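You operate a simulated robot arm through the tools that you are given. There is no shell and no other tool.

You run a simulated robot arm. Do the job below in one go: nothing can be reset, and whatever is moved stays where it is left.

## Task
Put things in order on the valve table top. At the end: the grey bracket from the valve table top is on the silver steel dish (pot); the blue ice pack from the valve table top stands on top of the white film frame; the red suction cup from the valve table top stands where the grey bracket stood; the brown vial from the valve table top stands where the red suction cup stood; whatever was shut is shut again. Leave all else as you found it, and nothing knocked over.

Only the result counts: the job must be done as asked and must still hold three seconds after the hand-in. Knocking over, shifting, dropping, spilling or breaking anything else fails it.

## Robot
A 7-joint arm with a two-finger parallel gripper, fixed in place. Base frame: the origin is at the foot of the arm, x ahead of it, y to its left, z up; the work surface is at about z = 0. Units: m, degrees, N and s.
With the tool pointing down near the work surface it reaches from about 0.24 to 0.62 m from the base axis. Its first joint turns from -66.0 to 66.0 degrees. Payload 2.6 kg.
The TCP is the grasp point between the finger pads, 0.03 m short of the fingertips. In the tool frame z runs along the fingers and y along their closing line. The gripper opens to 0.094 m. The fingers are 0.028 m wide and 0.01 m thick; the gripper's body (0.05 by 0.096 m) begins 0.055 m behind the TCP.
Orientation is told as [roll, pitch, yaw] about the base's x, y, z axes, in that order, counted from this pose: with the fingers straight down and closing along the base's y, the tool's x points along the base's -x, its y along +y and its z along -z.

## Interface
- The arm moves only by the tool play_rows. Its arguments are lists of equal length, an entry for each row: "offset": the shift along the tool's x, y, z in cm, a list of three; "rot": the turn, a rotation vector about the tool's x, y, z in degrees, a list of three. In form: {"offset": [[dx, dy, dz], ...], "rot": [[ax, ay, az], ...]}. A call has 1 to 20 rows; each row is the pose to reach, as a shift and turn from the pose commanded when the call began, along the tool's axes at that moment. "grip" is the gripper command, from -1 (shut) to 1 (fully open), values between in proportion, set as the call begins (left out, the last holds). A row lasts 0.2 s, in which the tool goes at most 0.05 m and 8.6 degrees; a call with a longer step from one row to the next is refused whole, and so is a gripper value outside its range. Where a pose cannot be reached the arm comes as near as it can. A force on the tool above 40 N (or 10 N above the force at the start of the call, whichever is more), or a blocked arm, ends the call early, and 0.2 s more pass. The fingers move at their own pace (about 0.072 m/s each) and stop on an object; they squeeze with about 20 N. The grip force told is the motor's: it shows also when the fingers shut on nothing. Time passes only in rows, and 0.2 s behind the last, so rows that repeat a pose let the fingers close. The reply holds the time, the measured pose of the TCP, the force on the tool along the base axes, the opening and the grip force, in the units named above and with some noise, with the torque about the TCP (base axes, N m) and any sound that the robot's microphone picked up.
- Cameras (640 x 400 px; columns grow to the right, rows downward): "scene" is fixed at [0.0566, 0.4631, 0.5614]; the picture's right is [-0.49, -0.87, 0.00], its down [-0.57, 0.32, -0.76] and it looks along [0.66, -0.37, -0.65] (base axes); focal length 289 px, centre (320, 200). "wrist" rides on the gripper at [0.076, 0.014, -0.102] in the tool frame; the picture's right is [-0.18, 0.98, 0.00], its down [-0.75, -0.14, -0.64] and it looks along [-0.63, -0.12, 0.77] (tool axes); focal length 243 px, centre (320, 200).
- capture(camera): a new picture of that camera. It takes no simulated time.
- probe_pixels(camera, pixels): there is no depth. For up to 12 entries [column, row, z] of the newest picture of that camera ("zoom" is the newest enlarged one), the place [x, y] in the base frame at which the ray of that pixel passes the height z, good to about 0.003 m, but the place of the scene camera against the robot may be out by one fixed shift of up to 0.012 m in any direction. It takes no simulated time.
- enlarge(camera, box): a new picture of the part [left, top, right, bottom] of that camera's present view, enlarged. It takes no simulated time.
- hand_in(): hands the job in; it is judged then, once.

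Open the gripper and draw the arm clear of the work before you hand the job in, unless the task says otherwise.

The tools are called by a JSON object that holds its "name" and its "arguments". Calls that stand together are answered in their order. play_rows: Moves the arm, as the interface text tells. Its arguments: {"type":"object","properties":{"offset":{"type":"array","items":{"type":"array","items":{"type":"number"}}},"rot":{"type":"array","items":{"type":"array","items":{"type":"number"}}},"grip":{"type":"number"}},"required":["offset","rot"]} The other tools are called the same way: capture (camera) takes a picture; probe_pixels (camera, pixels) gives the place at which the rays of pixels pass given heights; enlarge (camera, box) takes an enlarged picture of a part of a camera's view; hand_in () hands the job in.

At the start:

```text
time_s: 0.0
eef_pos: [0.3539, 0.1414, 0.3127]
ee_rot: [0.0, -0.1, 0.0]
contact_force: [-0.6, 0.5, -0.3]
moment: [-0.03, -0.02, -0.01]
grip_width: 0.0942
gripper_force: 0.0
```

scene: 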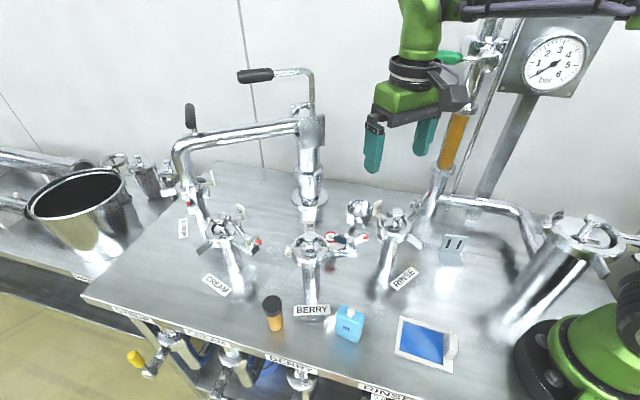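
wrist: 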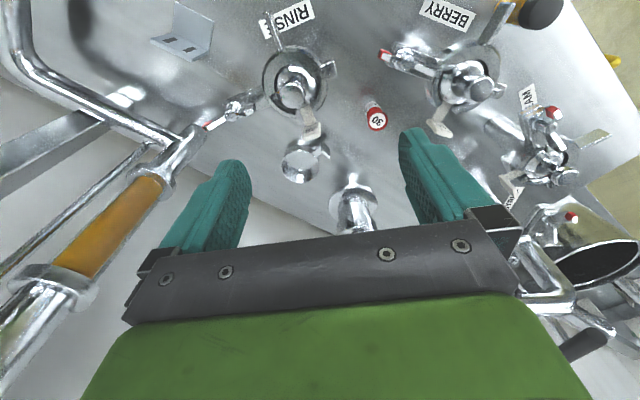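

I start by looking closer at the scene: the vial near (273,313), ice pack (350,323), frame (425,343), bracket (453,250), and something red around (258,243) and (345,238).

{"name": "enlarge", "arguments": {"camera": "scene", "box": [180, 180, 400, 318]}}

{"name": "enlarge", "arguments": {"camera": "scene", "box": [240, 260, 480, 400]}}

{"name": "enlarge", "arguments": {"camera": "scene", "box": [400, 180, 640, 330]}}

{"name": "enlarge", "arguments": {"camera": "wrist", "box": [140, 0, 400, 200]}}

{"name": "enlarge", "arguments": {"camera": "scene", "box": [0, 130, 240, 280]}}

```text
2.90 times, centred on (290, 249) of scene
```

zoom: 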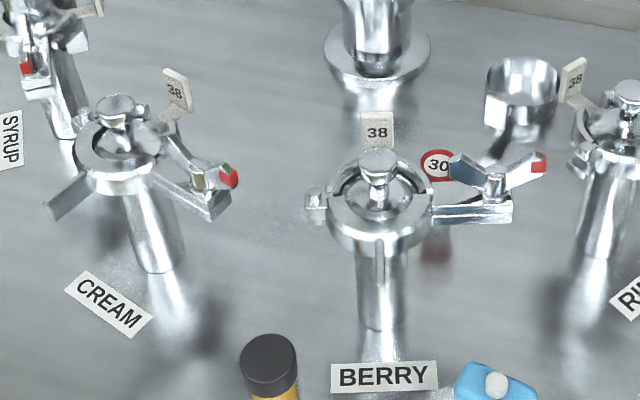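

```text
2.67 times, centred on (360, 330) of scene
```

zoom: 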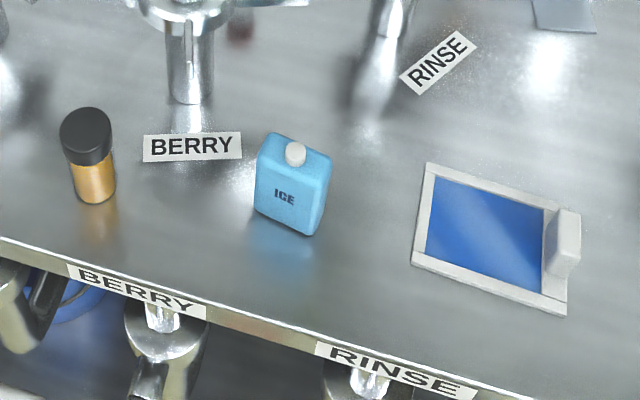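

```text
2.67 times, centred on (520, 255) of scene
```

zoom: 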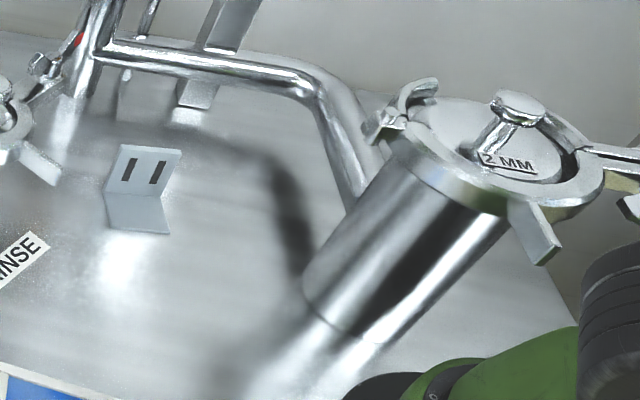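

```text
2.00 times, centred on (270, 100) of wrist
```

zoom: 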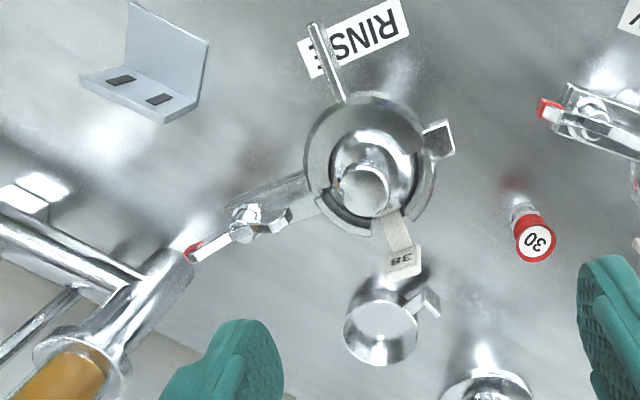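

```text
2.67 times, centred on (120, 205) of scene
```

zoom: 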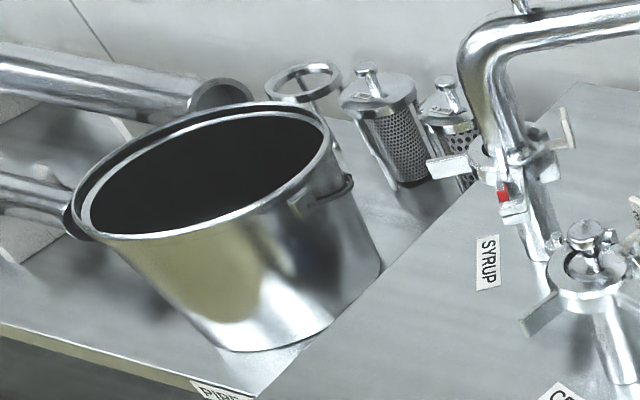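

The "30" red-ringed item at (345,238) looks like the suction cup; the dish is still unidentified, maybe the round thing at (360,212). I'll probe positions and look closer at it.

{"name": "capture", "arguments": {"camera": "scene"}}

{"name": "probe_pixels", "arguments": {"camera": "scene", "pixels": [[275, 333, 0], [350, 345, 0], [425, 343, 0], [453, 262, 0], [345, 262, 0], [360, 230, 0], [360, 212, 0.06], [310, 300, 0], [390, 285, 0], [237, 290, 0], [308, 200, 0], [85, 200, 0]]}}

{"name": "enlarge", "arguments": {"camera": "scene", "box": [310, 190, 420, 260]}}

{"name": "enlarge", "arguments": {"camera": "wrist", "box": [260, 60, 420, 200]}}

```text
taken
```

scene: 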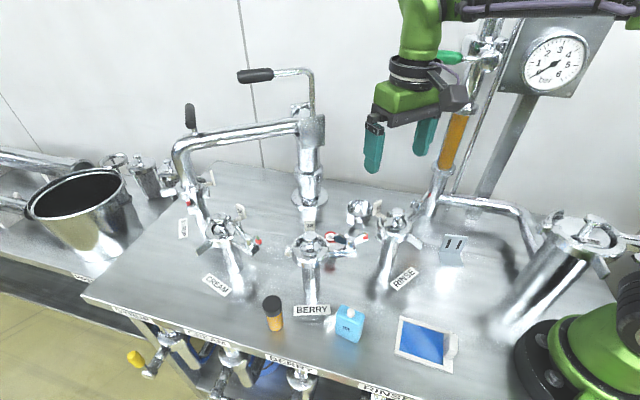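

```text
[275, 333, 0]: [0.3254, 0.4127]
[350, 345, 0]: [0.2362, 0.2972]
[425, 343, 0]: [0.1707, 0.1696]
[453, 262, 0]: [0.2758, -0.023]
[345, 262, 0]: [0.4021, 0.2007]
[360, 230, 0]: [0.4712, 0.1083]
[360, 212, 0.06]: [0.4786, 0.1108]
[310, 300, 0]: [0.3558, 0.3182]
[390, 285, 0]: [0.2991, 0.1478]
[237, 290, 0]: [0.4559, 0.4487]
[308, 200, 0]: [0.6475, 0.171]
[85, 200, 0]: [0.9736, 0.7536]
```

```text
5.71 times, centred on (365, 225) of scene
```

zoom: 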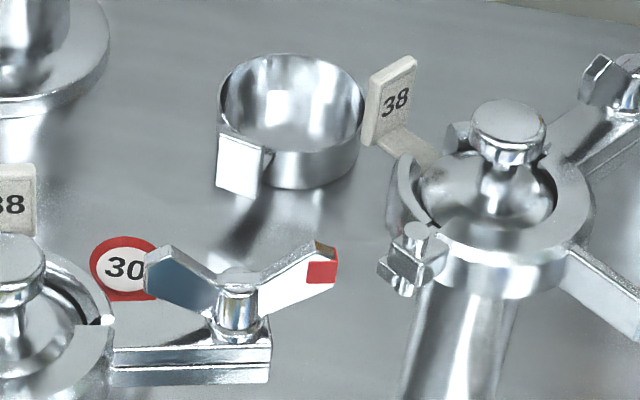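

```text
2.86 times, centred on (340, 130) of wrist
```

zoom: 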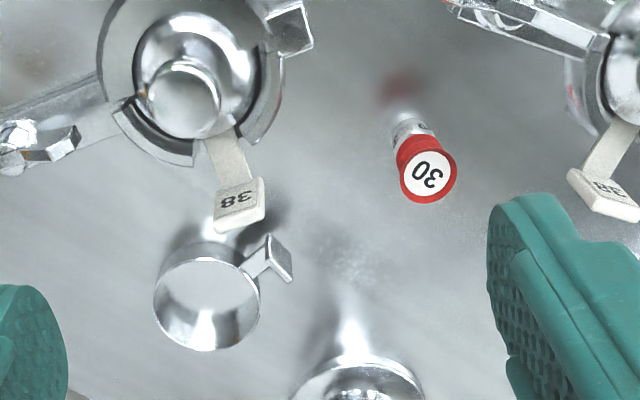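

The ring with a tab at (360,212) appears to be a small steel pot. I'll probe through the wrist camera (no fixed shift) to get better positions.

{"name": "capture", "arguments": {"camera": "wrist"}}

{"name": "probe_pixels", "arguments": {"camera": "wrist", "pixels": [[376, 118, 0.04], [376, 118, 0.06], [300, 165, 0.0], [300, 165, 0.05], [183, 30, 0], [183, 45, 0], [520, 10, 0], [293, 90, 0.17], [467, 85, 0.17], [352, 210, 0.03], [290, 20, 0], [447, 12, 0]]}}

{"name": "probe_pixels", "arguments": {"camera": "scene", "pixels": [[405, 278, 0], [313, 311, 0], [345, 240, 0.04], [345, 240, 0.06], [350, 240, 0.08], [402, 317, 0], [457, 335, 0], [452, 370, 0], [394, 360, 0]]}}

```text
taken
```

wrist: 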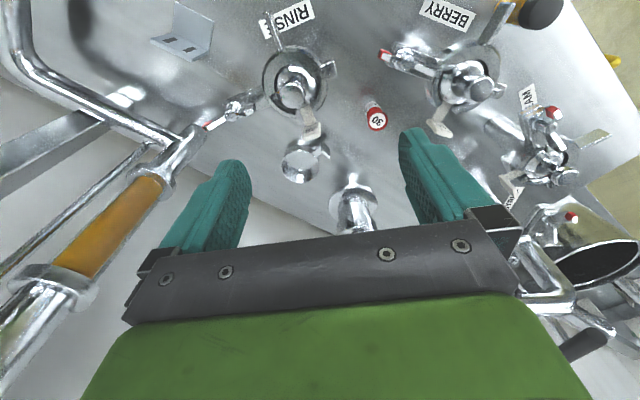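

```text
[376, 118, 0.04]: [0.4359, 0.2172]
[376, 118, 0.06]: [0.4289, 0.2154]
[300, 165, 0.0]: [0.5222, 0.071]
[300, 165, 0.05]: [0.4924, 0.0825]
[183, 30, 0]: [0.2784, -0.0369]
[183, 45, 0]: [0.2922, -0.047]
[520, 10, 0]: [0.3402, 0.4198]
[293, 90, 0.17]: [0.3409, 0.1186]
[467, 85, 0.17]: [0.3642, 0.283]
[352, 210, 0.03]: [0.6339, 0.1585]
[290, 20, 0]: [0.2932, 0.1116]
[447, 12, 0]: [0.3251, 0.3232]
```

```text
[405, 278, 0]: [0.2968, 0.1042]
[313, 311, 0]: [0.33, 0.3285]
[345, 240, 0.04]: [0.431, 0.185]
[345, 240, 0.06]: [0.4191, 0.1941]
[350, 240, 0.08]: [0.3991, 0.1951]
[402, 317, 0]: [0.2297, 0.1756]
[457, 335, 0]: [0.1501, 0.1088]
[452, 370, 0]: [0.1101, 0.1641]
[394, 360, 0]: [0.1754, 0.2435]
```

The suction cup's disc in the scene is at (330,237). I'll move the hand to about (0.32,0.20,0.26) to look closely with the wrist camera.

{"name": "play_rows", "arguments": {"offset": [[1.7, 3, 2.5], [3.4, 5.9, 5.3], [3.4, 5.9, 5.3]], "rot": [[0, 0, 0], [0, 0, 0], [0, 0, 0]]}}

{"name": "capture", "arguments": {"camera": "wrist"}}

{"name": "capture", "arguments": {"camera": "scene"}}

```text
time_s: 0.8
eef_pos: [0.3193, 0.2014, 0.2593]
ee_rot: [-0.1, 0.0, 0.0]
contact_force: [-0.2, 0.3, 0.1]
moment: [0.0, -0.02, 0.01]
grip_width: 0.0939
gripper_force: 0.0
```

```text
taken
```

wrist: 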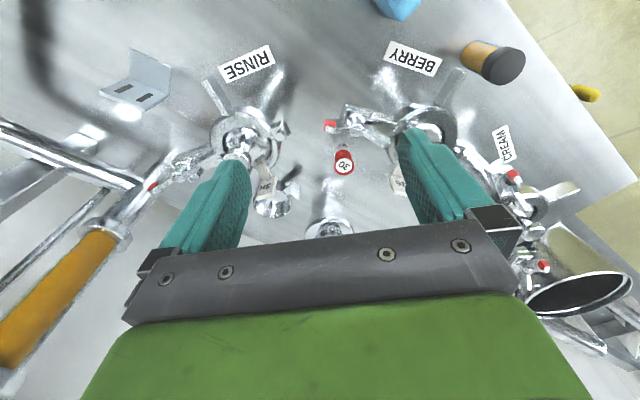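

```text
taken
```

scene: 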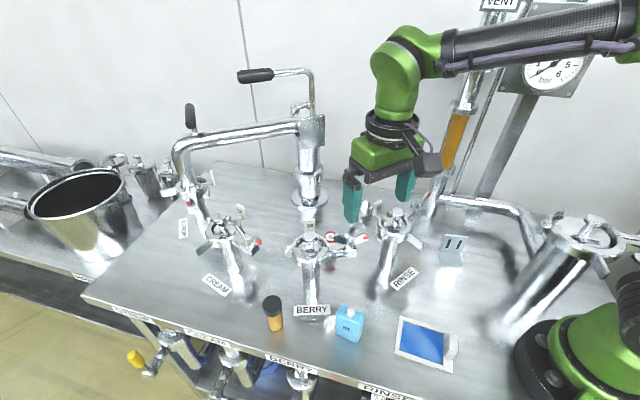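

{"name": "enlarge", "arguments": {"camera": "wrist", "box": [180, 60, 440, 240]}}

{"name": "enlarge", "arguments": {"camera": "wrist", "box": [320, 90, 370, 190]}}

{"name": "enlarge", "arguments": {"camera": "wrist", "box": [60, 30, 220, 140]}}

{"name": "enlarge", "arguments": {"camera": "wrist", "box": [360, 0, 640, 180]}}

```text
2.22 times, centred on (310, 150) of wrist
```

zoom: 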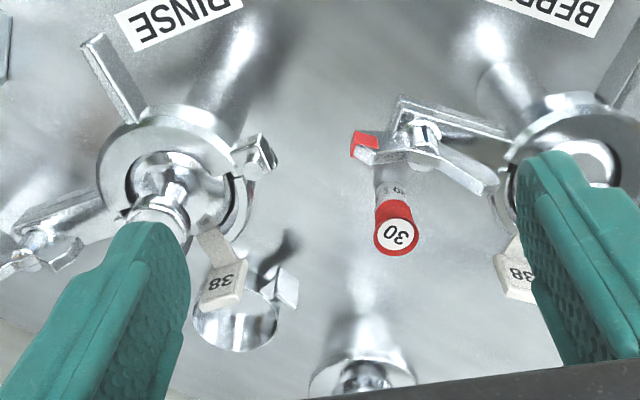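

```text
4.00 times, centred on (345, 140) of wrist
```

zoom: 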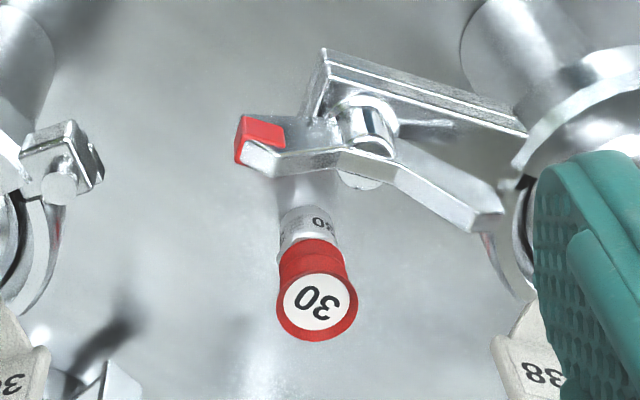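

```text
3.64 times, centred on (140, 85) of wrist
```

zoom: 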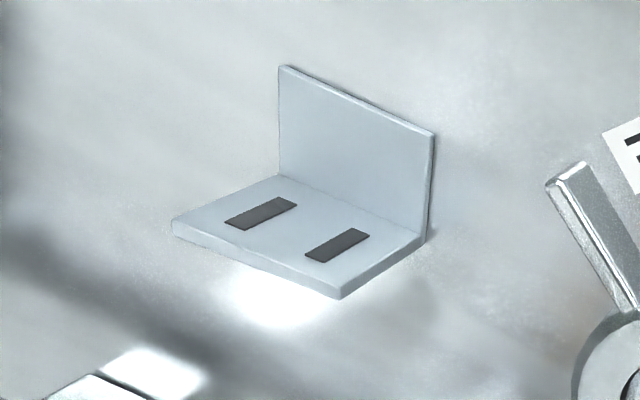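

```text
2.22 times, centred on (500, 90) of wrist
```

zoom: 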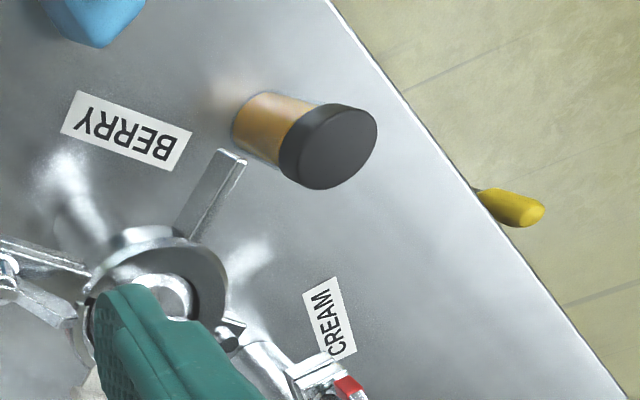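

The bracket is an L: flat base plate toward the robot, slotted plate upright. I'll probe its corners and others.

{"name": "probe_pixels", "arguments": {"camera": "wrist", "pixels": [[129, 79, 0.003], [168.8, 96, 0.003], [130.4, 48.7, 0], [171.6, 66.6, 0], [100.2, 91.9, 0.03], [145.5, 111, 0.03], [100.2, 91.9, 0.04], [145.5, 111, 0.04], [344, 160, 0.06], [344, 160, 0.08], [272, 200, 0.02], [272, 200, 0.04]]}}

{"name": "enlarge", "arguments": {"camera": "wrist", "box": [240, 160, 320, 230]}}

```text
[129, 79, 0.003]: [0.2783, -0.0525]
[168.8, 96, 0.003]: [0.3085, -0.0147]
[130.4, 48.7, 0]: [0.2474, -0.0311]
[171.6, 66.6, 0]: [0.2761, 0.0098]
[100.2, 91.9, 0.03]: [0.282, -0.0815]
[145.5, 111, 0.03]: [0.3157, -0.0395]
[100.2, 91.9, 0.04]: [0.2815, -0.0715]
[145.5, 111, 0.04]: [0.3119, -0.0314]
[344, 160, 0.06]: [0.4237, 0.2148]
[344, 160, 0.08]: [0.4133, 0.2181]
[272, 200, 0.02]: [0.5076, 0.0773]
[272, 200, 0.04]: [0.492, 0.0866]
```

```text
5.71 times, centred on (280, 195) of wrist
```

zoom: 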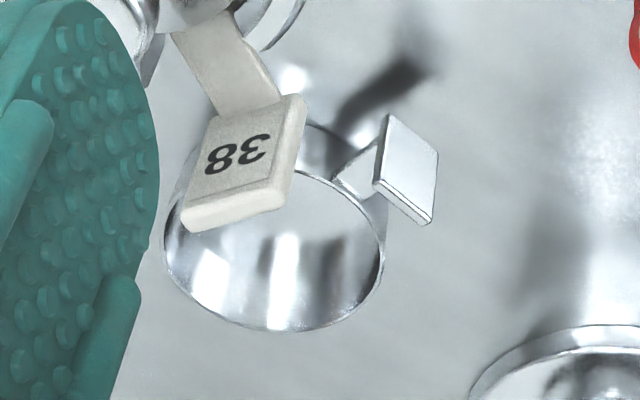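

Bracket footprint: fold from (0.278,-0.053) to (0.309,-0.015), about 0.058 tall, base plate toward (-x,+y). Next I move to about (0.40,0.06,0.30) to view the dish and RINSE fittings from above.

{"name": "play_rows", "arguments": {"offset": [[-1, -2, -4], [-3, -6, -4], [-5.5, -10, -4], [-8, -14, -4], [-8, -14, -4]], "rot": [[0, 0, 0], [0, 0, 0], [0, 0, 0], [0, 0, 0], [0, 0, 0]]}}

{"name": "capture", "arguments": {"camera": "wrist"}}

{"name": "enlarge", "arguments": {"camera": "wrist", "box": [220, 0, 460, 150]}}

```text
time_s: 2.0
eef_pos: [0.3986, 0.062, 0.2998]
ee_rot: [0.0, 0.0, 0.0]
contact_force: [-0.4, -0.7, -0.4]
moment: [0.02, 0.02, 0.0]
grip_width: 0.0939
gripper_force: 0.1
```

```text
taken
```

wrist: 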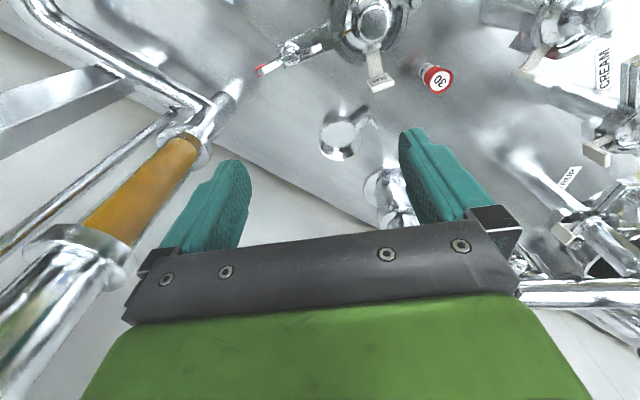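

```text
2.67 times, centred on (340, 75) of wrist
```

zoom: 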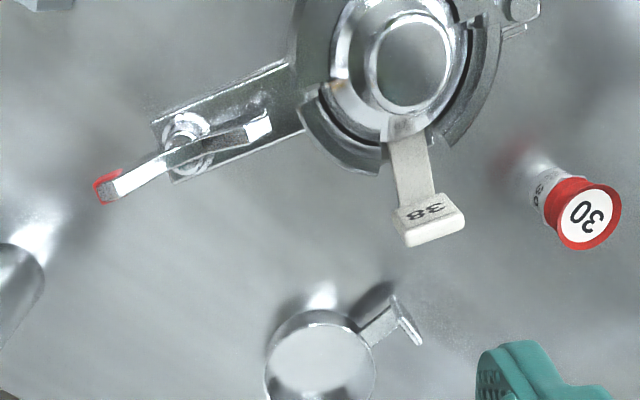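

I see the dish around (339,135), the suction cup disc at (440,80), RINSE knob (375,22), its tag (381,84). Probing these and zooming on the dish.

{"name": "probe_pixels", "arguments": {"camera": "wrist", "pixels": [[375.6, 22.5, 0.17], [375.6, 22.5, 0.19], [381, 84.4, 0.1], [381, 84.4, 0.14], [259, 70.5, 0.1], [259, 70.5, 0.14], [440.5, 80.6, 0.06], [440.5, 80.6, 0.08], [339, 135, 0.02], [339, 135, 0.04], [320, 135, 0.03], [358, 135, 0.03]]}}

{"name": "enlarge", "arguments": {"camera": "wrist", "box": [300, 90, 380, 170]}}

{"name": "enlarge", "arguments": {"camera": "wrist", "box": [400, 40, 480, 110]}}

```text
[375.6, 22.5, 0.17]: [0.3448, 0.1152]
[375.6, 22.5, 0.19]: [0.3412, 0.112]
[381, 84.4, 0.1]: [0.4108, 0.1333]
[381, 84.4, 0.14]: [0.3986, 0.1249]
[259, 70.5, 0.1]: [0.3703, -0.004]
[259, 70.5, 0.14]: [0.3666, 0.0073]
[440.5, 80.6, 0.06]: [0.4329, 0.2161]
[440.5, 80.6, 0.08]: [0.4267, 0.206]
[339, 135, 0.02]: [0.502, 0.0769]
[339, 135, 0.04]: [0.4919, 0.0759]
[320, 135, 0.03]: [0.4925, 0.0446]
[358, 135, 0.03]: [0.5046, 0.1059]
```

```text
5.00 times, centred on (340, 130) of wrist
```

zoom: 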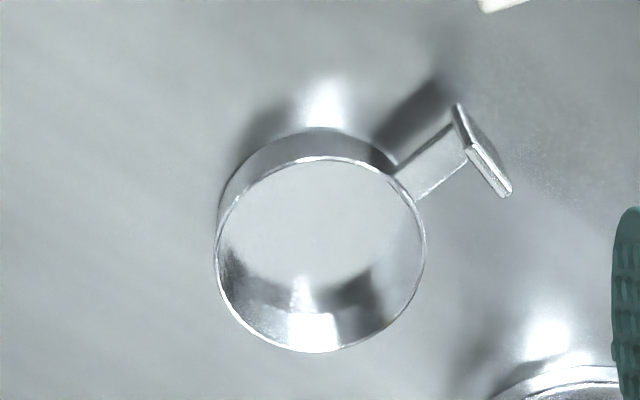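

```text
5.71 times, centred on (440, 75) of wrist
```

zoom: 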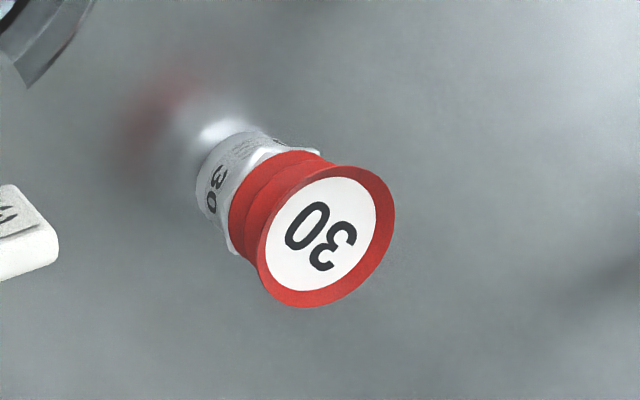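

The dish centre is ≈(0.510,0.077), rim ≈0.024 high, ~0.068 wide; suction cup ≈(0.43,0.215). Now I move over the suction cup, high, to map BERRY's wing nut and tag around it.

{"name": "play_rows", "arguments": {"offset": [[0, 4, 0], [0, 8, 0], [1, 12, 0], [1, 15, 0], [1, 15, 0]], "rot": [[0, 0, 0], [0, 0, 0], [0, 0, 0], [0, 0, 0], [0, 0, 0]]}}

{"name": "capture", "arguments": {"camera": "wrist"}}

{"name": "enlarge", "arguments": {"camera": "wrist", "box": [220, 0, 460, 150]}}

```text
time_s: 3.2
eef_pos: [0.3881, 0.2121, 0.3005]
ee_rot: [0.0, 0.0, 0.0]
contact_force: [0.3, 0.1, 0.2]
moment: [0.01, -0.02, -0.02]
grip_width: 0.0942
gripper_force: 0.0
```

```text
taken
```

wrist: 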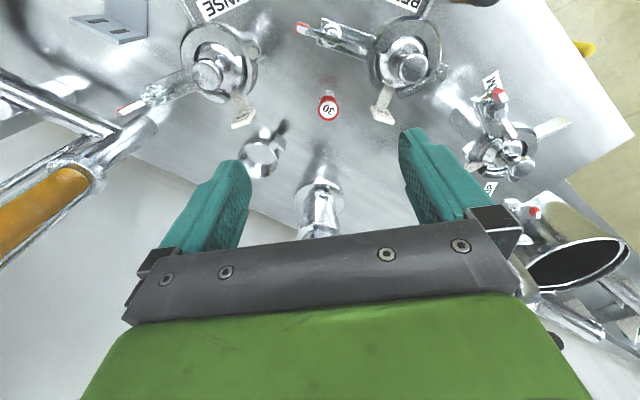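

```text
2.67 times, centred on (340, 75) of wrist
```

zoom: 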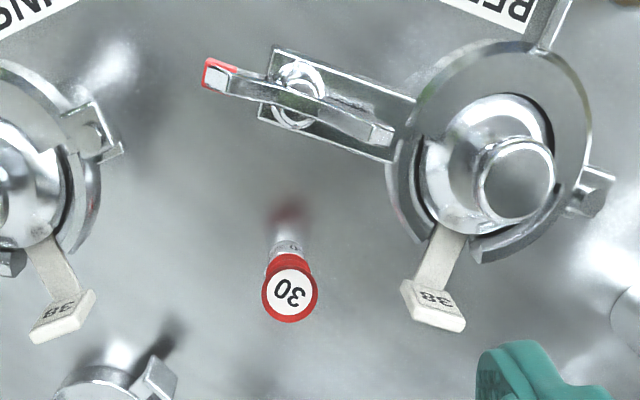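

Probing the suction disc, BERRY knob, tag corners and wing-nut.

{"name": "probe_pixels", "arguments": {"camera": "wrist", "pixels": [[328.75, 109.9, 0.05], [328.75, 109.9, 0.06], [328.75, 109.9, 0.07], [413.9, 67.5, 0.17], [382.4, 114.4, 0.12], [371, 108.8, 0.12], [301.75, 28, 0.12], [311, 41, 0.12], [241, 119, 0.12], [228, 127, 0.02], [480, 50, 0], [326, 90, 0.0]]}}

{"name": "enlarge", "arguments": {"camera": "scene", "box": [280, 190, 440, 290]}}

```text
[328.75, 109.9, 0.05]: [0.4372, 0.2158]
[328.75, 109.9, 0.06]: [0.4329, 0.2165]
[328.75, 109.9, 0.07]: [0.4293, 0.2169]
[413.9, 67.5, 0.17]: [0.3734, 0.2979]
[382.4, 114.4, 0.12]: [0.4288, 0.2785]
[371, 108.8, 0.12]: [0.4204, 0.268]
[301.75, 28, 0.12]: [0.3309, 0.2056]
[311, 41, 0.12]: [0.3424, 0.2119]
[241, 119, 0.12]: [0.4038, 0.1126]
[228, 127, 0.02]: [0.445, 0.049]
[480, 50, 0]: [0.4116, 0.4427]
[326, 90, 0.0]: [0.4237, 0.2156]
```

```text
4.00 times, centred on (360, 240) of scene
```

zoom: 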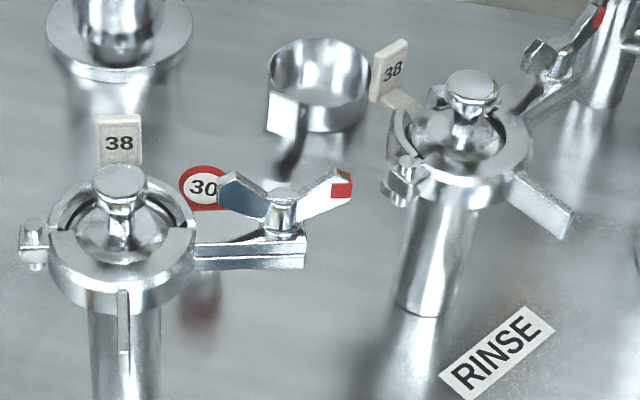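

Suction cup is at (0.433,0.216) with its top at z≈0.06. Before going over the bracket I check the pipe and strainer near it.

{"name": "probe_pixels", "arguments": {"camera": "wrist", "pixels": [[60, 112, 0.0], [60, 112, 0.1], [60, 112, 0.2], [90, 30, 0.0], [150, 40, 0.0]]}}

{"name": "probe_pixels", "arguments": {"camera": "scene", "pixels": [[475, 203, 0.0], [475, 203, 0.1], [475, 203, 0.2], [520, 215, 0.1], [520, 215, 0.2], [537, 250, 0.0], [505, 325, 0], [585, 235, 0.2], [585, 235, 0.15], [545, 280, 0.1]]}}

```text
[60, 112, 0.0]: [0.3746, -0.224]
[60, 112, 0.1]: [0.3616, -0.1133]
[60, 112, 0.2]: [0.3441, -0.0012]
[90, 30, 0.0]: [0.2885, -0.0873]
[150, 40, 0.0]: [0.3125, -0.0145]
```

```text
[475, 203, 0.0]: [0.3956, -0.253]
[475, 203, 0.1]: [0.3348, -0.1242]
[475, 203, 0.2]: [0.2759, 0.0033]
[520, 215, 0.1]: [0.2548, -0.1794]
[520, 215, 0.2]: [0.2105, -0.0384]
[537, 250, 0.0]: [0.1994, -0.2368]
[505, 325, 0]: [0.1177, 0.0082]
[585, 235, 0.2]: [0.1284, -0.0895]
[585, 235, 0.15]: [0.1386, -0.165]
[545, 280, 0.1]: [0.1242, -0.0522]
```

The strainer stands near (0.127,-0.09), far enough from the bracket. I go above the bracket turned by 51.5°, aligned to close on its upright plate, and look.

{"name": "play_rows", "arguments": {"offset": [[1.2, -3, 0], [2.4, -6, 0], [3.6, -9.2, 0], [4.8, -12.4, 0.5], [6, -15.6, 2], [7.2, -18.8, 4], [8.4, -22, 6], [9.5, -24.6, 8], [9.5, -24.6, 8]], "rot": [[0, 0, -6.5], [0, 0, -13], [0, 0, -19.5], [0, 0, -26], [0, 0, -32.5], [0, 0, -39], [0, 0, -45.5], [0, 0, -51.5], [0, 0, -51.5]]}}

{"name": "capture", "arguments": {"camera": "wrist"}}

{"name": "enlarge", "arguments": {"camera": "wrist", "box": [240, 0, 440, 125]}}

{"name": "capture", "arguments": {"camera": "scene"}}

```text
time_s: 5.2
eef_pos: [0.2938, -0.0343, 0.2191]
ee_rot: [0.0, 0.0, 51.6]
contact_force: [-0.4, 0.3, 0.6]
moment: [-0.02, -0.02, -0.03]
grip_width: 0.0939
gripper_force: 0.1
```

```text
taken
```

wrist: 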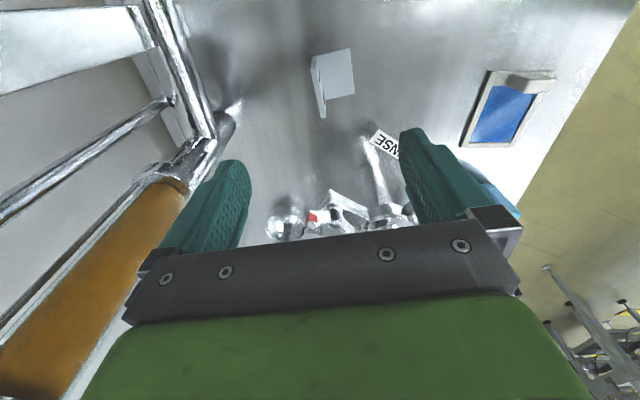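

```text
3.20 times, centred on (340, 62) of wrist
```

zoom: 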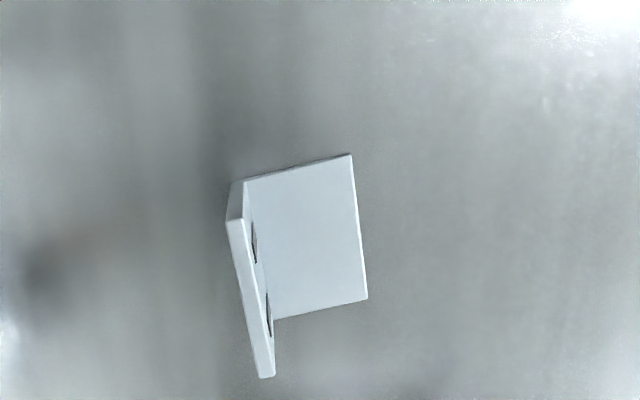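

```text
taken
```

scene: 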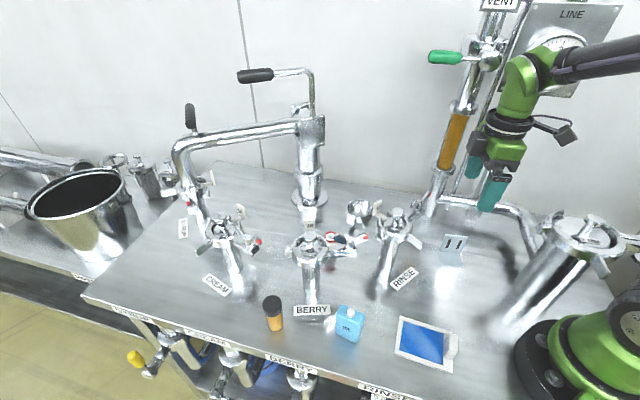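

Bracket is clearly visible; I probe the base plate corners and top edge of the upright.

{"name": "probe_pixels", "arguments": {"camera": "wrist", "pixels": [[350, 47.9, 0.003], [355, 92.6, 0.003], [325.9, 99.2, 0.003], [316.6, 55.75, 0.003], [310.9, 68.6, 0.04], [315.9, 67.6, 0.04], [321.25, 117.3, 0.04], [325.6, 116.7, 0.04], [310.9, 68.6, 0.05], [315.9, 67.6, 0.05], [321.25, 117.3, 0.05], [325.6, 116.7, 0.05]]}}

{"name": "probe_pixels", "arguments": {"camera": "scene", "pixels": [[442, 235, 0.05], [466, 236, 0.05], [440, 247, 0.0], [441, 262, 0], [463, 265, 0]]}}

{"name": "enlarge", "arguments": {"camera": "scene", "box": [425, 220, 485, 280]}}

```text
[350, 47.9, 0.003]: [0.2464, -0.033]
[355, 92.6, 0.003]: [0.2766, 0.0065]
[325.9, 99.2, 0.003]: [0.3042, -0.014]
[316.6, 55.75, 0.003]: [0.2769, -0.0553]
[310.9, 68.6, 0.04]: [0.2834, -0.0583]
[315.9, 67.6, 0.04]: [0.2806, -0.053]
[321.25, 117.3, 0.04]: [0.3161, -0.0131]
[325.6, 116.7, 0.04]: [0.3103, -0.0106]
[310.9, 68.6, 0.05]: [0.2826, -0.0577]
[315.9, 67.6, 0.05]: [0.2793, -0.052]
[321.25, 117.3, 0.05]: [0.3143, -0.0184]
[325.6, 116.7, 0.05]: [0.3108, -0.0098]
```

```text
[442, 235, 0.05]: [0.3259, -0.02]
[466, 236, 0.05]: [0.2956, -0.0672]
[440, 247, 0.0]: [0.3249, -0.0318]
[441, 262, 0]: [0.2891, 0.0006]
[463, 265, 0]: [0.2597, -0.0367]
```

```text
6.67 times, centred on (455, 250) of scene
```

zoom: 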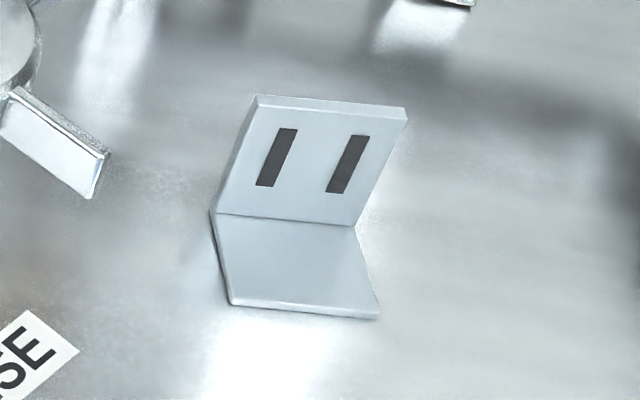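

Upright plate midpoint ≈(0.297,-0.034), height ≈0.053, direction ≈52.5°. I descend with the fingers straddling it to TCP z=0.06 (tips at 0.03).

{"name": "play_rows", "arguments": {"offset": [[-0.2, -0.25, 4], [-0.2, -0.25, 8], [-0.2, -0.25, 11], [-0.2, -0.25, 13.5], [-0.2, -0.25, 15.9], [-0.2, -0.25, 15.9]], "rot": [[0, 0, -0.9], [0, 0, -0.9], [0, 0, -0.9], [0, 0, -0.9], [0, 0, -0.9], [0, 0, -0.9]]}}

{"name": "capture", "arguments": {"camera": "wrist"}}

{"name": "capture", "arguments": {"camera": "scene"}}

```text
time_s: 6.6
eef_pos: [0.298, -0.0338, 0.0614]
ee_rot: [0.1, 0.0, 52.4]
contact_force: [0.4, 0.5, -0.7]
moment: [0.04, 0.01, 0.0]
grip_width: 0.0939
gripper_force: 0.1
```

```text
taken
```

wrist: 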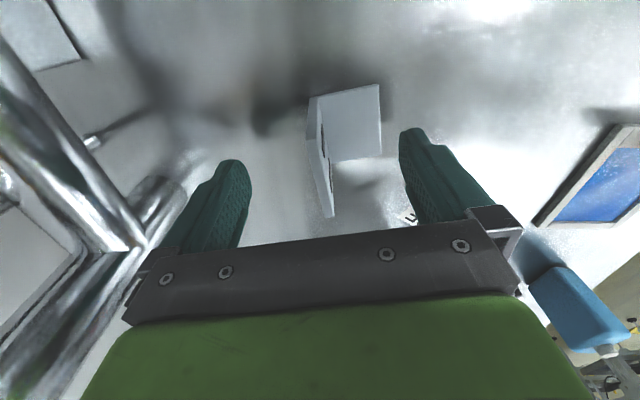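

```text
taken
```

scene: 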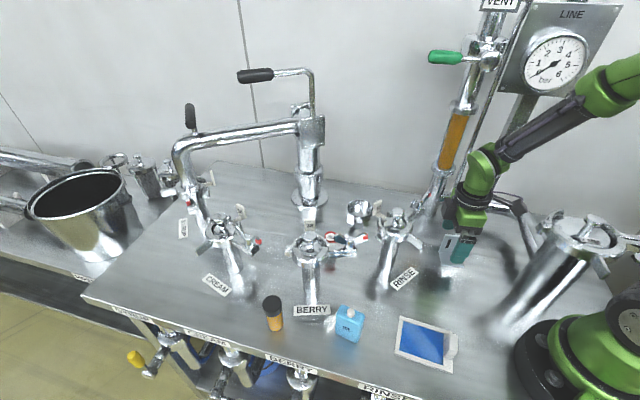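

Fingers straddle the plate. I enlarge for precise corner measurement before closing.

{"name": "enlarge", "arguments": {"camera": "wrist", "box": [280, 70, 420, 230]}}

```text
2.50 times, centred on (350, 150) of wrist
```

zoom: 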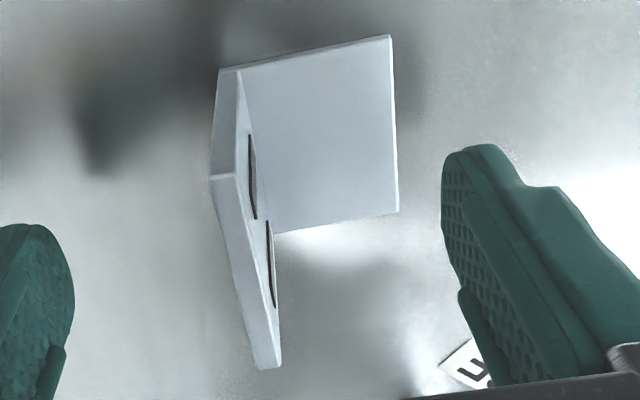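

{"name": "probe_pixels", "arguments": {"camera": "zoom", "pixels": [[390, 36, 0.003], [398, 212, 0.003], [274, 235, 0.003], [242, 72, 0.004], [218, 70, 0.002], [210, 178, 0.05], [234, 174, 0.05], [256, 368, 0.05], [281, 366, 0.05], [210, 178, 0.055], [281, 366, 0.055], [256, 368, 0.055]]}}

```text
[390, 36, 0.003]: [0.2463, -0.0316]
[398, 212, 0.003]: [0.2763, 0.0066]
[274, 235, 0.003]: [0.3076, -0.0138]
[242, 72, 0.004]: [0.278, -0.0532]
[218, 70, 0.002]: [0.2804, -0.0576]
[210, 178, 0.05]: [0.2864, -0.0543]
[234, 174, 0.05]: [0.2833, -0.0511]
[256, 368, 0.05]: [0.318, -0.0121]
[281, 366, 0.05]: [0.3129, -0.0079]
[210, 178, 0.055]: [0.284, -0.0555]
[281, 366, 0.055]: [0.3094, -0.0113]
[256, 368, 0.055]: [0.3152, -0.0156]
```

Bracket's original centre is (0.278,-0.025), orientation 52°, height ≈0.06. Closing the gripper on the upright plate.

{"name": "play_rows", "arguments": {"offset": [[0.4, 0.15, 0], [0.4, 0.15, 0], [0.4, 0.15, 0], [0.4, 0.15, 0], [0.4, 0.15, 0], [0.4, 0.15, 0]], "rot": [[0, 0, 0.5], [0, 0, 0.5], [0, 0, 0.5], [0, 0, 0.5], [0, 0, 0.5], [0, 0, 0.5]], "grip": -1}}

{"name": "capture", "arguments": {"camera": "wrist"}}

```text
time_s: 8.0
eef_pos: [0.2947, -0.0369, 0.0597]
ee_rot: [-0.1, 0.0, 52.0]
contact_force: [0.6, -0.4, -0.1]
moment: [0.04, -0.01, 0.01]
grip_width: 0.0099
gripper_force: 20.2
```

```text
taken
```

wrist: 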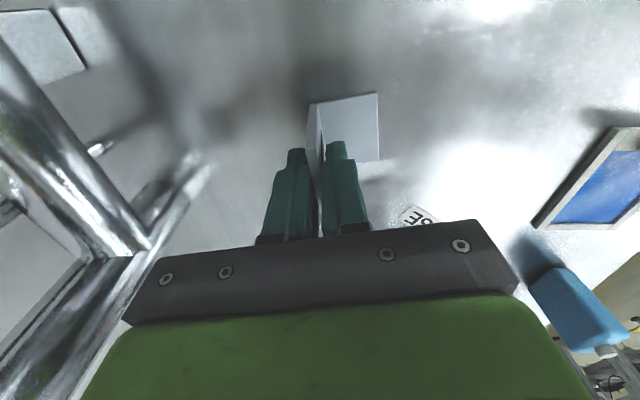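

The grip holds (20 N, 1 cm). I lift 20 cm and travel at height to above the dish.

{"name": "play_rows", "arguments": {"offset": [[0, 0, -2], [0, 0, -6], [0, 0, -10.5], [0, 0, -15], [0, 0, -20], [-4, -2, -20], [-8, -4, -20], [-12, -6, -20], [-16, -8, -20], [-20, -10.3, -20], [-22.2, -11.7, -20], [-22.2, -11.7, -20]], "rot": [[0, 0, 0], [0, 0, 0], [0, 0, 0], [0, 0, 0], [0, 0, 0], [0, 0, 0], [0, 0, 0], [0, 0, 0], [0, 0, 0], [0, 0, 0], [0, 0, 0], [0, 0, 0]]}}

{"name": "capture", "arguments": {"camera": "wrist"}}

{"name": "capture", "arguments": {"camera": "scene"}}

```text
time_s: 9.9
eef_pos: [0.3605, 0.0117, 0.2679]
ee_rot: [2.5, 3.1, 48.7]
contact_force: [-0.7, -0.8, -1.3]
moment: [-0.01, 0.03, 0.05]
grip_width: 0.0099
gripper_force: 20.4
stopped in row 9: the arm was blocked; the commanded pose is now the measured one
```

```text
taken
```

wrist: 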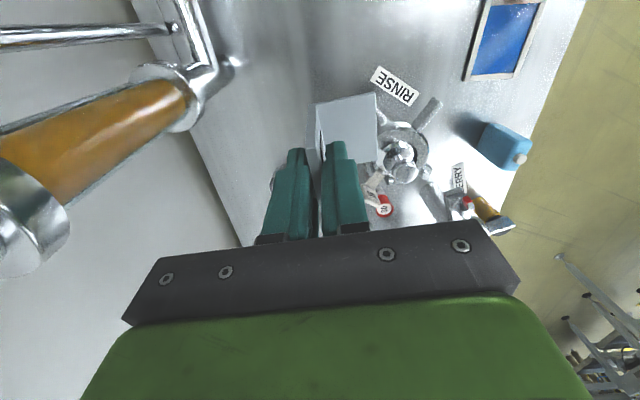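

```text
taken
```

scene: 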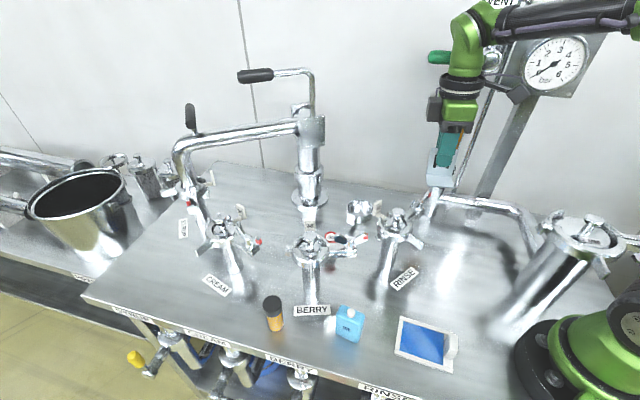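

The hand was blocked: triangulating the two wrist views puts the orange sight-tube post at about (0.41,-0.08), right beside my path. I back away along tool +y and straighten the tool.

{"name": "play_rows", "arguments": {"offset": [[0, 1.5, -0.3], [0, 4, -1], [0, 7, -2], [0, 7, -2]], "rot": [[0, 0, 0], [1.2, -1.5, -1.5], [2.5, -3.1, -3.3], [2.5, -3.1, -3.3]]}}

{"name": "capture", "arguments": {"camera": "wrist"}}

{"name": "capture", "arguments": {"camera": "scene"}}

```text
time_s: 10.9
eef_pos: [0.3103, 0.0569, 0.2903]
ee_rot: [0.1, 0.0, 51.9]
contact_force: [0.6, 0.5, -1.1]
moment: [0.03, 0.0, 0.0]
grip_width: 0.0101
gripper_force: 20.5
```

```text
taken
```

wrist: 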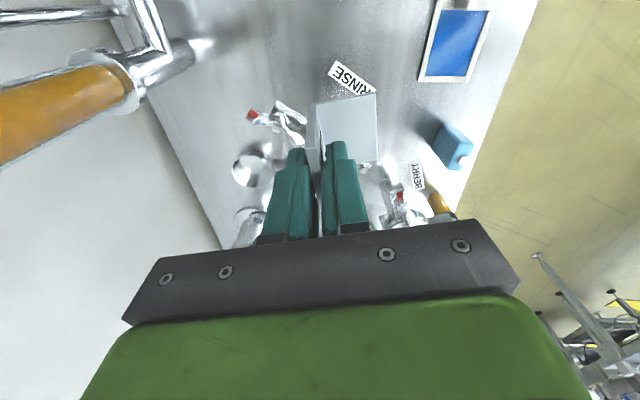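

```text
taken
```

scene: 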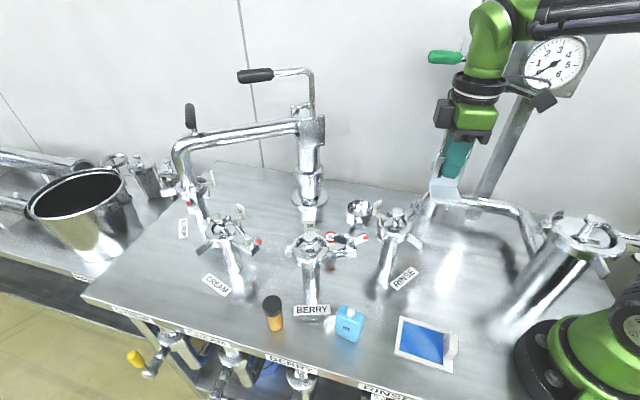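

Tool is straight and the bracket still held. The dish is visible at (250,170); I zoom on it for another position estimate.

{"name": "enlarge", "arguments": {"camera": "wrist", "box": [210, 130, 290, 210]}}

```text
5.00 times, centred on (250, 170) of wrist
```

zoom: 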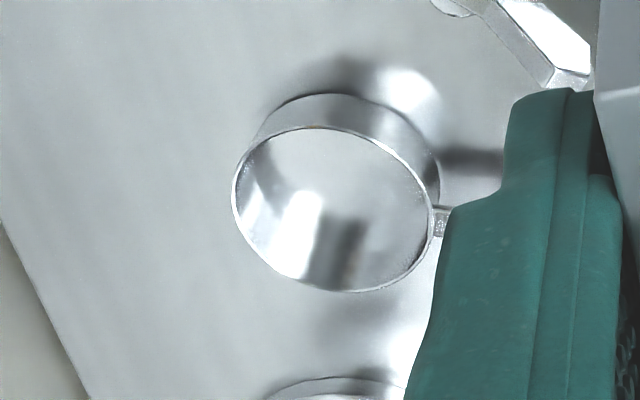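

{"name": "probe_pixels", "arguments": {"camera": "zoom", "pixels": [[333, 208, 0.024], [333, 208, 0.03], [233, 195, 0.024], [432, 218, 0.024], [312, 127, 0.024], [352, 291, 0.024], [233, 195, 0.03], [432, 218, 0.03], [312, 127, 0.03], [352, 291, 0.03], [310, 93, 0.0], [440, 180, 0]]}}

```text
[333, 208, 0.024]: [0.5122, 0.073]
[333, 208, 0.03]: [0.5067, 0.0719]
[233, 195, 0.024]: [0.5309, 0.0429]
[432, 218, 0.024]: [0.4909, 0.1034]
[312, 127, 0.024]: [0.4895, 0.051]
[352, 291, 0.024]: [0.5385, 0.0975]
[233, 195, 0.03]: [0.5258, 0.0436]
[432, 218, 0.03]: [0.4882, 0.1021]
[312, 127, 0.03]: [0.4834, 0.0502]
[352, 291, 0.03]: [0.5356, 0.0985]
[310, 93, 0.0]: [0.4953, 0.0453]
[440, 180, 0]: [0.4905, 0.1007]
```

Dish centre ≈(0.512,0.0735), outer ≈0.07 wide. I check how the bracket sits in the grip before carrying it over.

{"name": "enlarge", "arguments": {"camera": "wrist", "box": [280, 70, 420, 230]}}

```text
2.50 times, centred on (350, 150) of wrist
```

zoom: 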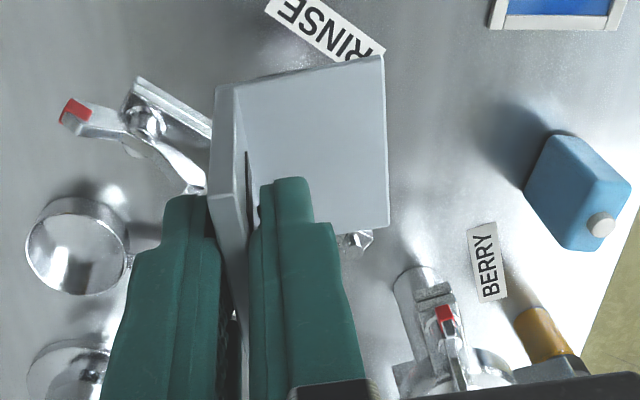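

{"name": "probe_pixels", "arguments": {"camera": "zoom", "pixels": [[384, 55, 0.2306], [389, 228, 0.2306], [216, 86, 0.2306], [241, 83, 0.2336], [207, 196, 0.2906], [232, 193, 0.2906]]}}

```text
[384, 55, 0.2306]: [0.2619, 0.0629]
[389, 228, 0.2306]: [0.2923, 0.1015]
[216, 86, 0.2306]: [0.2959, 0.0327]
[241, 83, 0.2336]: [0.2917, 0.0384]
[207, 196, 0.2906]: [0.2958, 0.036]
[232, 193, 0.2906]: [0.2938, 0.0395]
```

The bracket's centre sits 1.9 cm along tool y from the TCP. I carry it around the RINSE column, away from the post, to above the dish at TCP (0.528,0.063).

{"name": "play_rows", "arguments": {"offset": [[-4, -0.7, 0], [-7.9, -1.45, 0], [-10, -5, 0], [-12, -8.4, 0], [-13, -12.5, 0], [-13.94, -16.73, 0], [-13.94, -16.73, 0]], "rot": [[0, 0, 0], [0, 0, 0], [0, 0, 0], [0, 0, 0], [0, 0, 0], [0, 0, 0], [0, 0, 0]]}}

{"name": "capture", "arguments": {"camera": "wrist"}}

{"name": "capture", "arguments": {"camera": "scene"}}

```text
time_s: 12.1
eef_pos: [0.4703, 0.0949, 0.29]
ee_rot: [1.5, 0.0, 50.4]
contact_force: [-2.1, 5.7, -4.0]
moment: [-0.34, -0.39, -0.35]
grip_width: 0.0103
gripper_force: 19.7
stopped in row 5: the force on the tool passed its limit at 94 N (the readings are from after the stop); the commanded pose is now the measured one
```

```text
taken
```

wrist: 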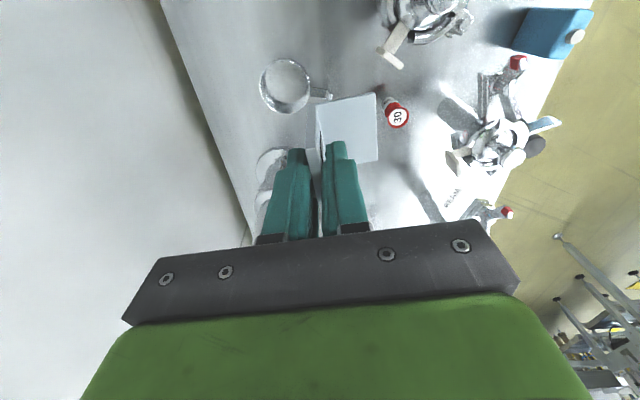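

```text
taken
```

scene: 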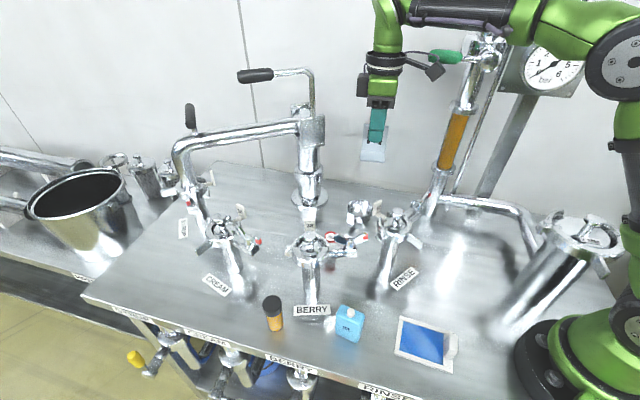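

The force spike came from the wrist-camera mount touching the green valve handle near scene (445,57), roughly (0.43,0.03,0.42). I check the handle's state closely.

{"name": "enlarge", "arguments": {"camera": "scene", "box": [350, 20, 510, 120]}}

{"name": "enlarge", "arguments": {"camera": "scene", "box": [340, 60, 440, 240]}}

```text
4.00 times, centred on (430, 70) of scene
```

zoom: 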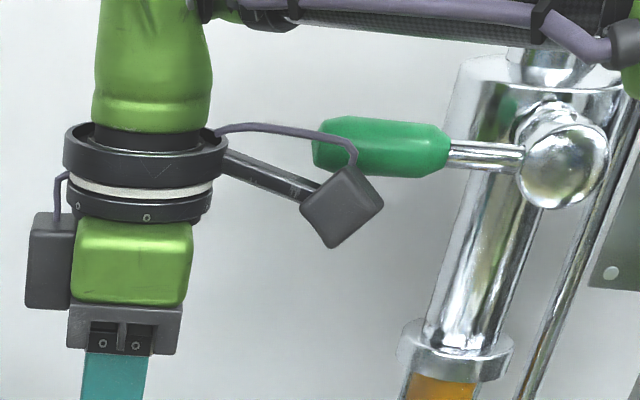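

```text
2.22 times, centred on (390, 150) of scene
```

zoom: 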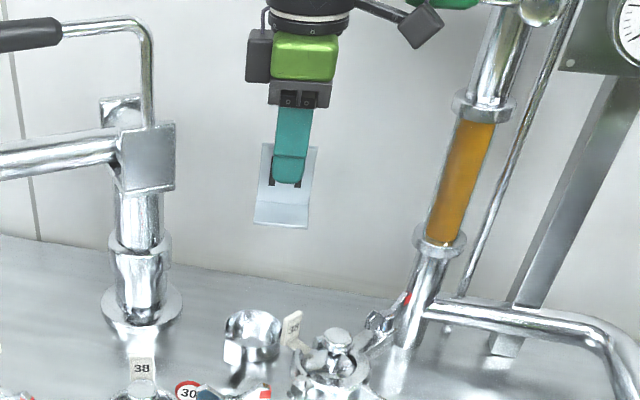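

The handle hasn't moved and the bracket is still held. I back off along tool +y, go down 7 cm so the camera mount passes below the handle, and then move over the dish.

{"name": "play_rows", "arguments": {"offset": [[0, 1, 0.2], [0, 2, 1], [0, 2, 4], [0, 2, 7], [0, 0, 7], [-0.6, -3, 7], [-1.25, -6.46, 7], [-1.25, -6.46, 7]], "rot": [[0, 0, 0], [0.7, 0, -0.7], [1.5, 0, -1.5], [1.5, 0, -1.5], [1.5, 0, -1.5], [1.5, 0, -1.5], [1.5, 0, -1.5], [1.5, 0, -1.5]]}}

{"name": "capture", "arguments": {"camera": "wrist"}}

{"name": "capture", "arguments": {"camera": "scene"}}

```text
time_s: 13.9
eef_pos: [0.5245, 0.0712, 0.2255]
ee_rot: [-0.4, -0.7, 52.9]
contact_force: [0.2, -0.3, -0.4]
moment: [-0.05, -0.01, -0.04]
grip_width: 0.0102
gripper_force: 19.8
```

```text
taken
```

wrist: 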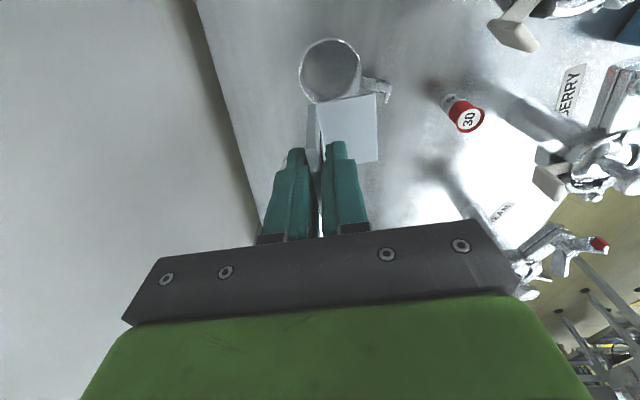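

```text
taken
```

scene: 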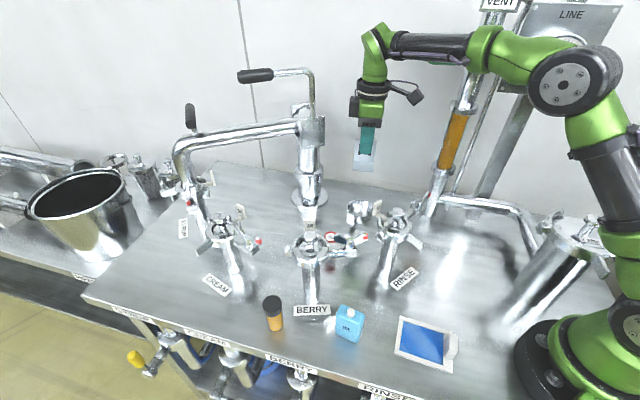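

The pose deviates slightly from the commanded one ((0.528,0.063), yaw 51.9), so I hold for a moment to see whether it settles, and look at the forearm near the handle.

{"name": "play_rows", "arguments": {"offset": [[0, 0, 0], [0, 0, 0]], "rot": [[0, 0, 0], [0, 0, 0]]}}

{"name": "enlarge", "arguments": {"camera": "scene", "box": [340, 0, 540, 125]}}

```text
time_s: 14.5
eef_pos: [0.5252, 0.0705, 0.2259]
ee_rot: [-0.3, -0.6, 53.0]
contact_force: [0.2, 0.6, -1.0]
moment: [0.02, 0.02, 0.01]
grip_width: 0.0101
gripper_force: 19.8
```

```text
3.20 times, centred on (440, 62) of scene
```

zoom: 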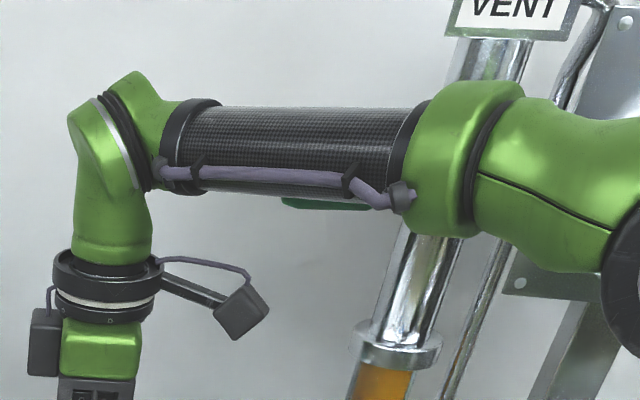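

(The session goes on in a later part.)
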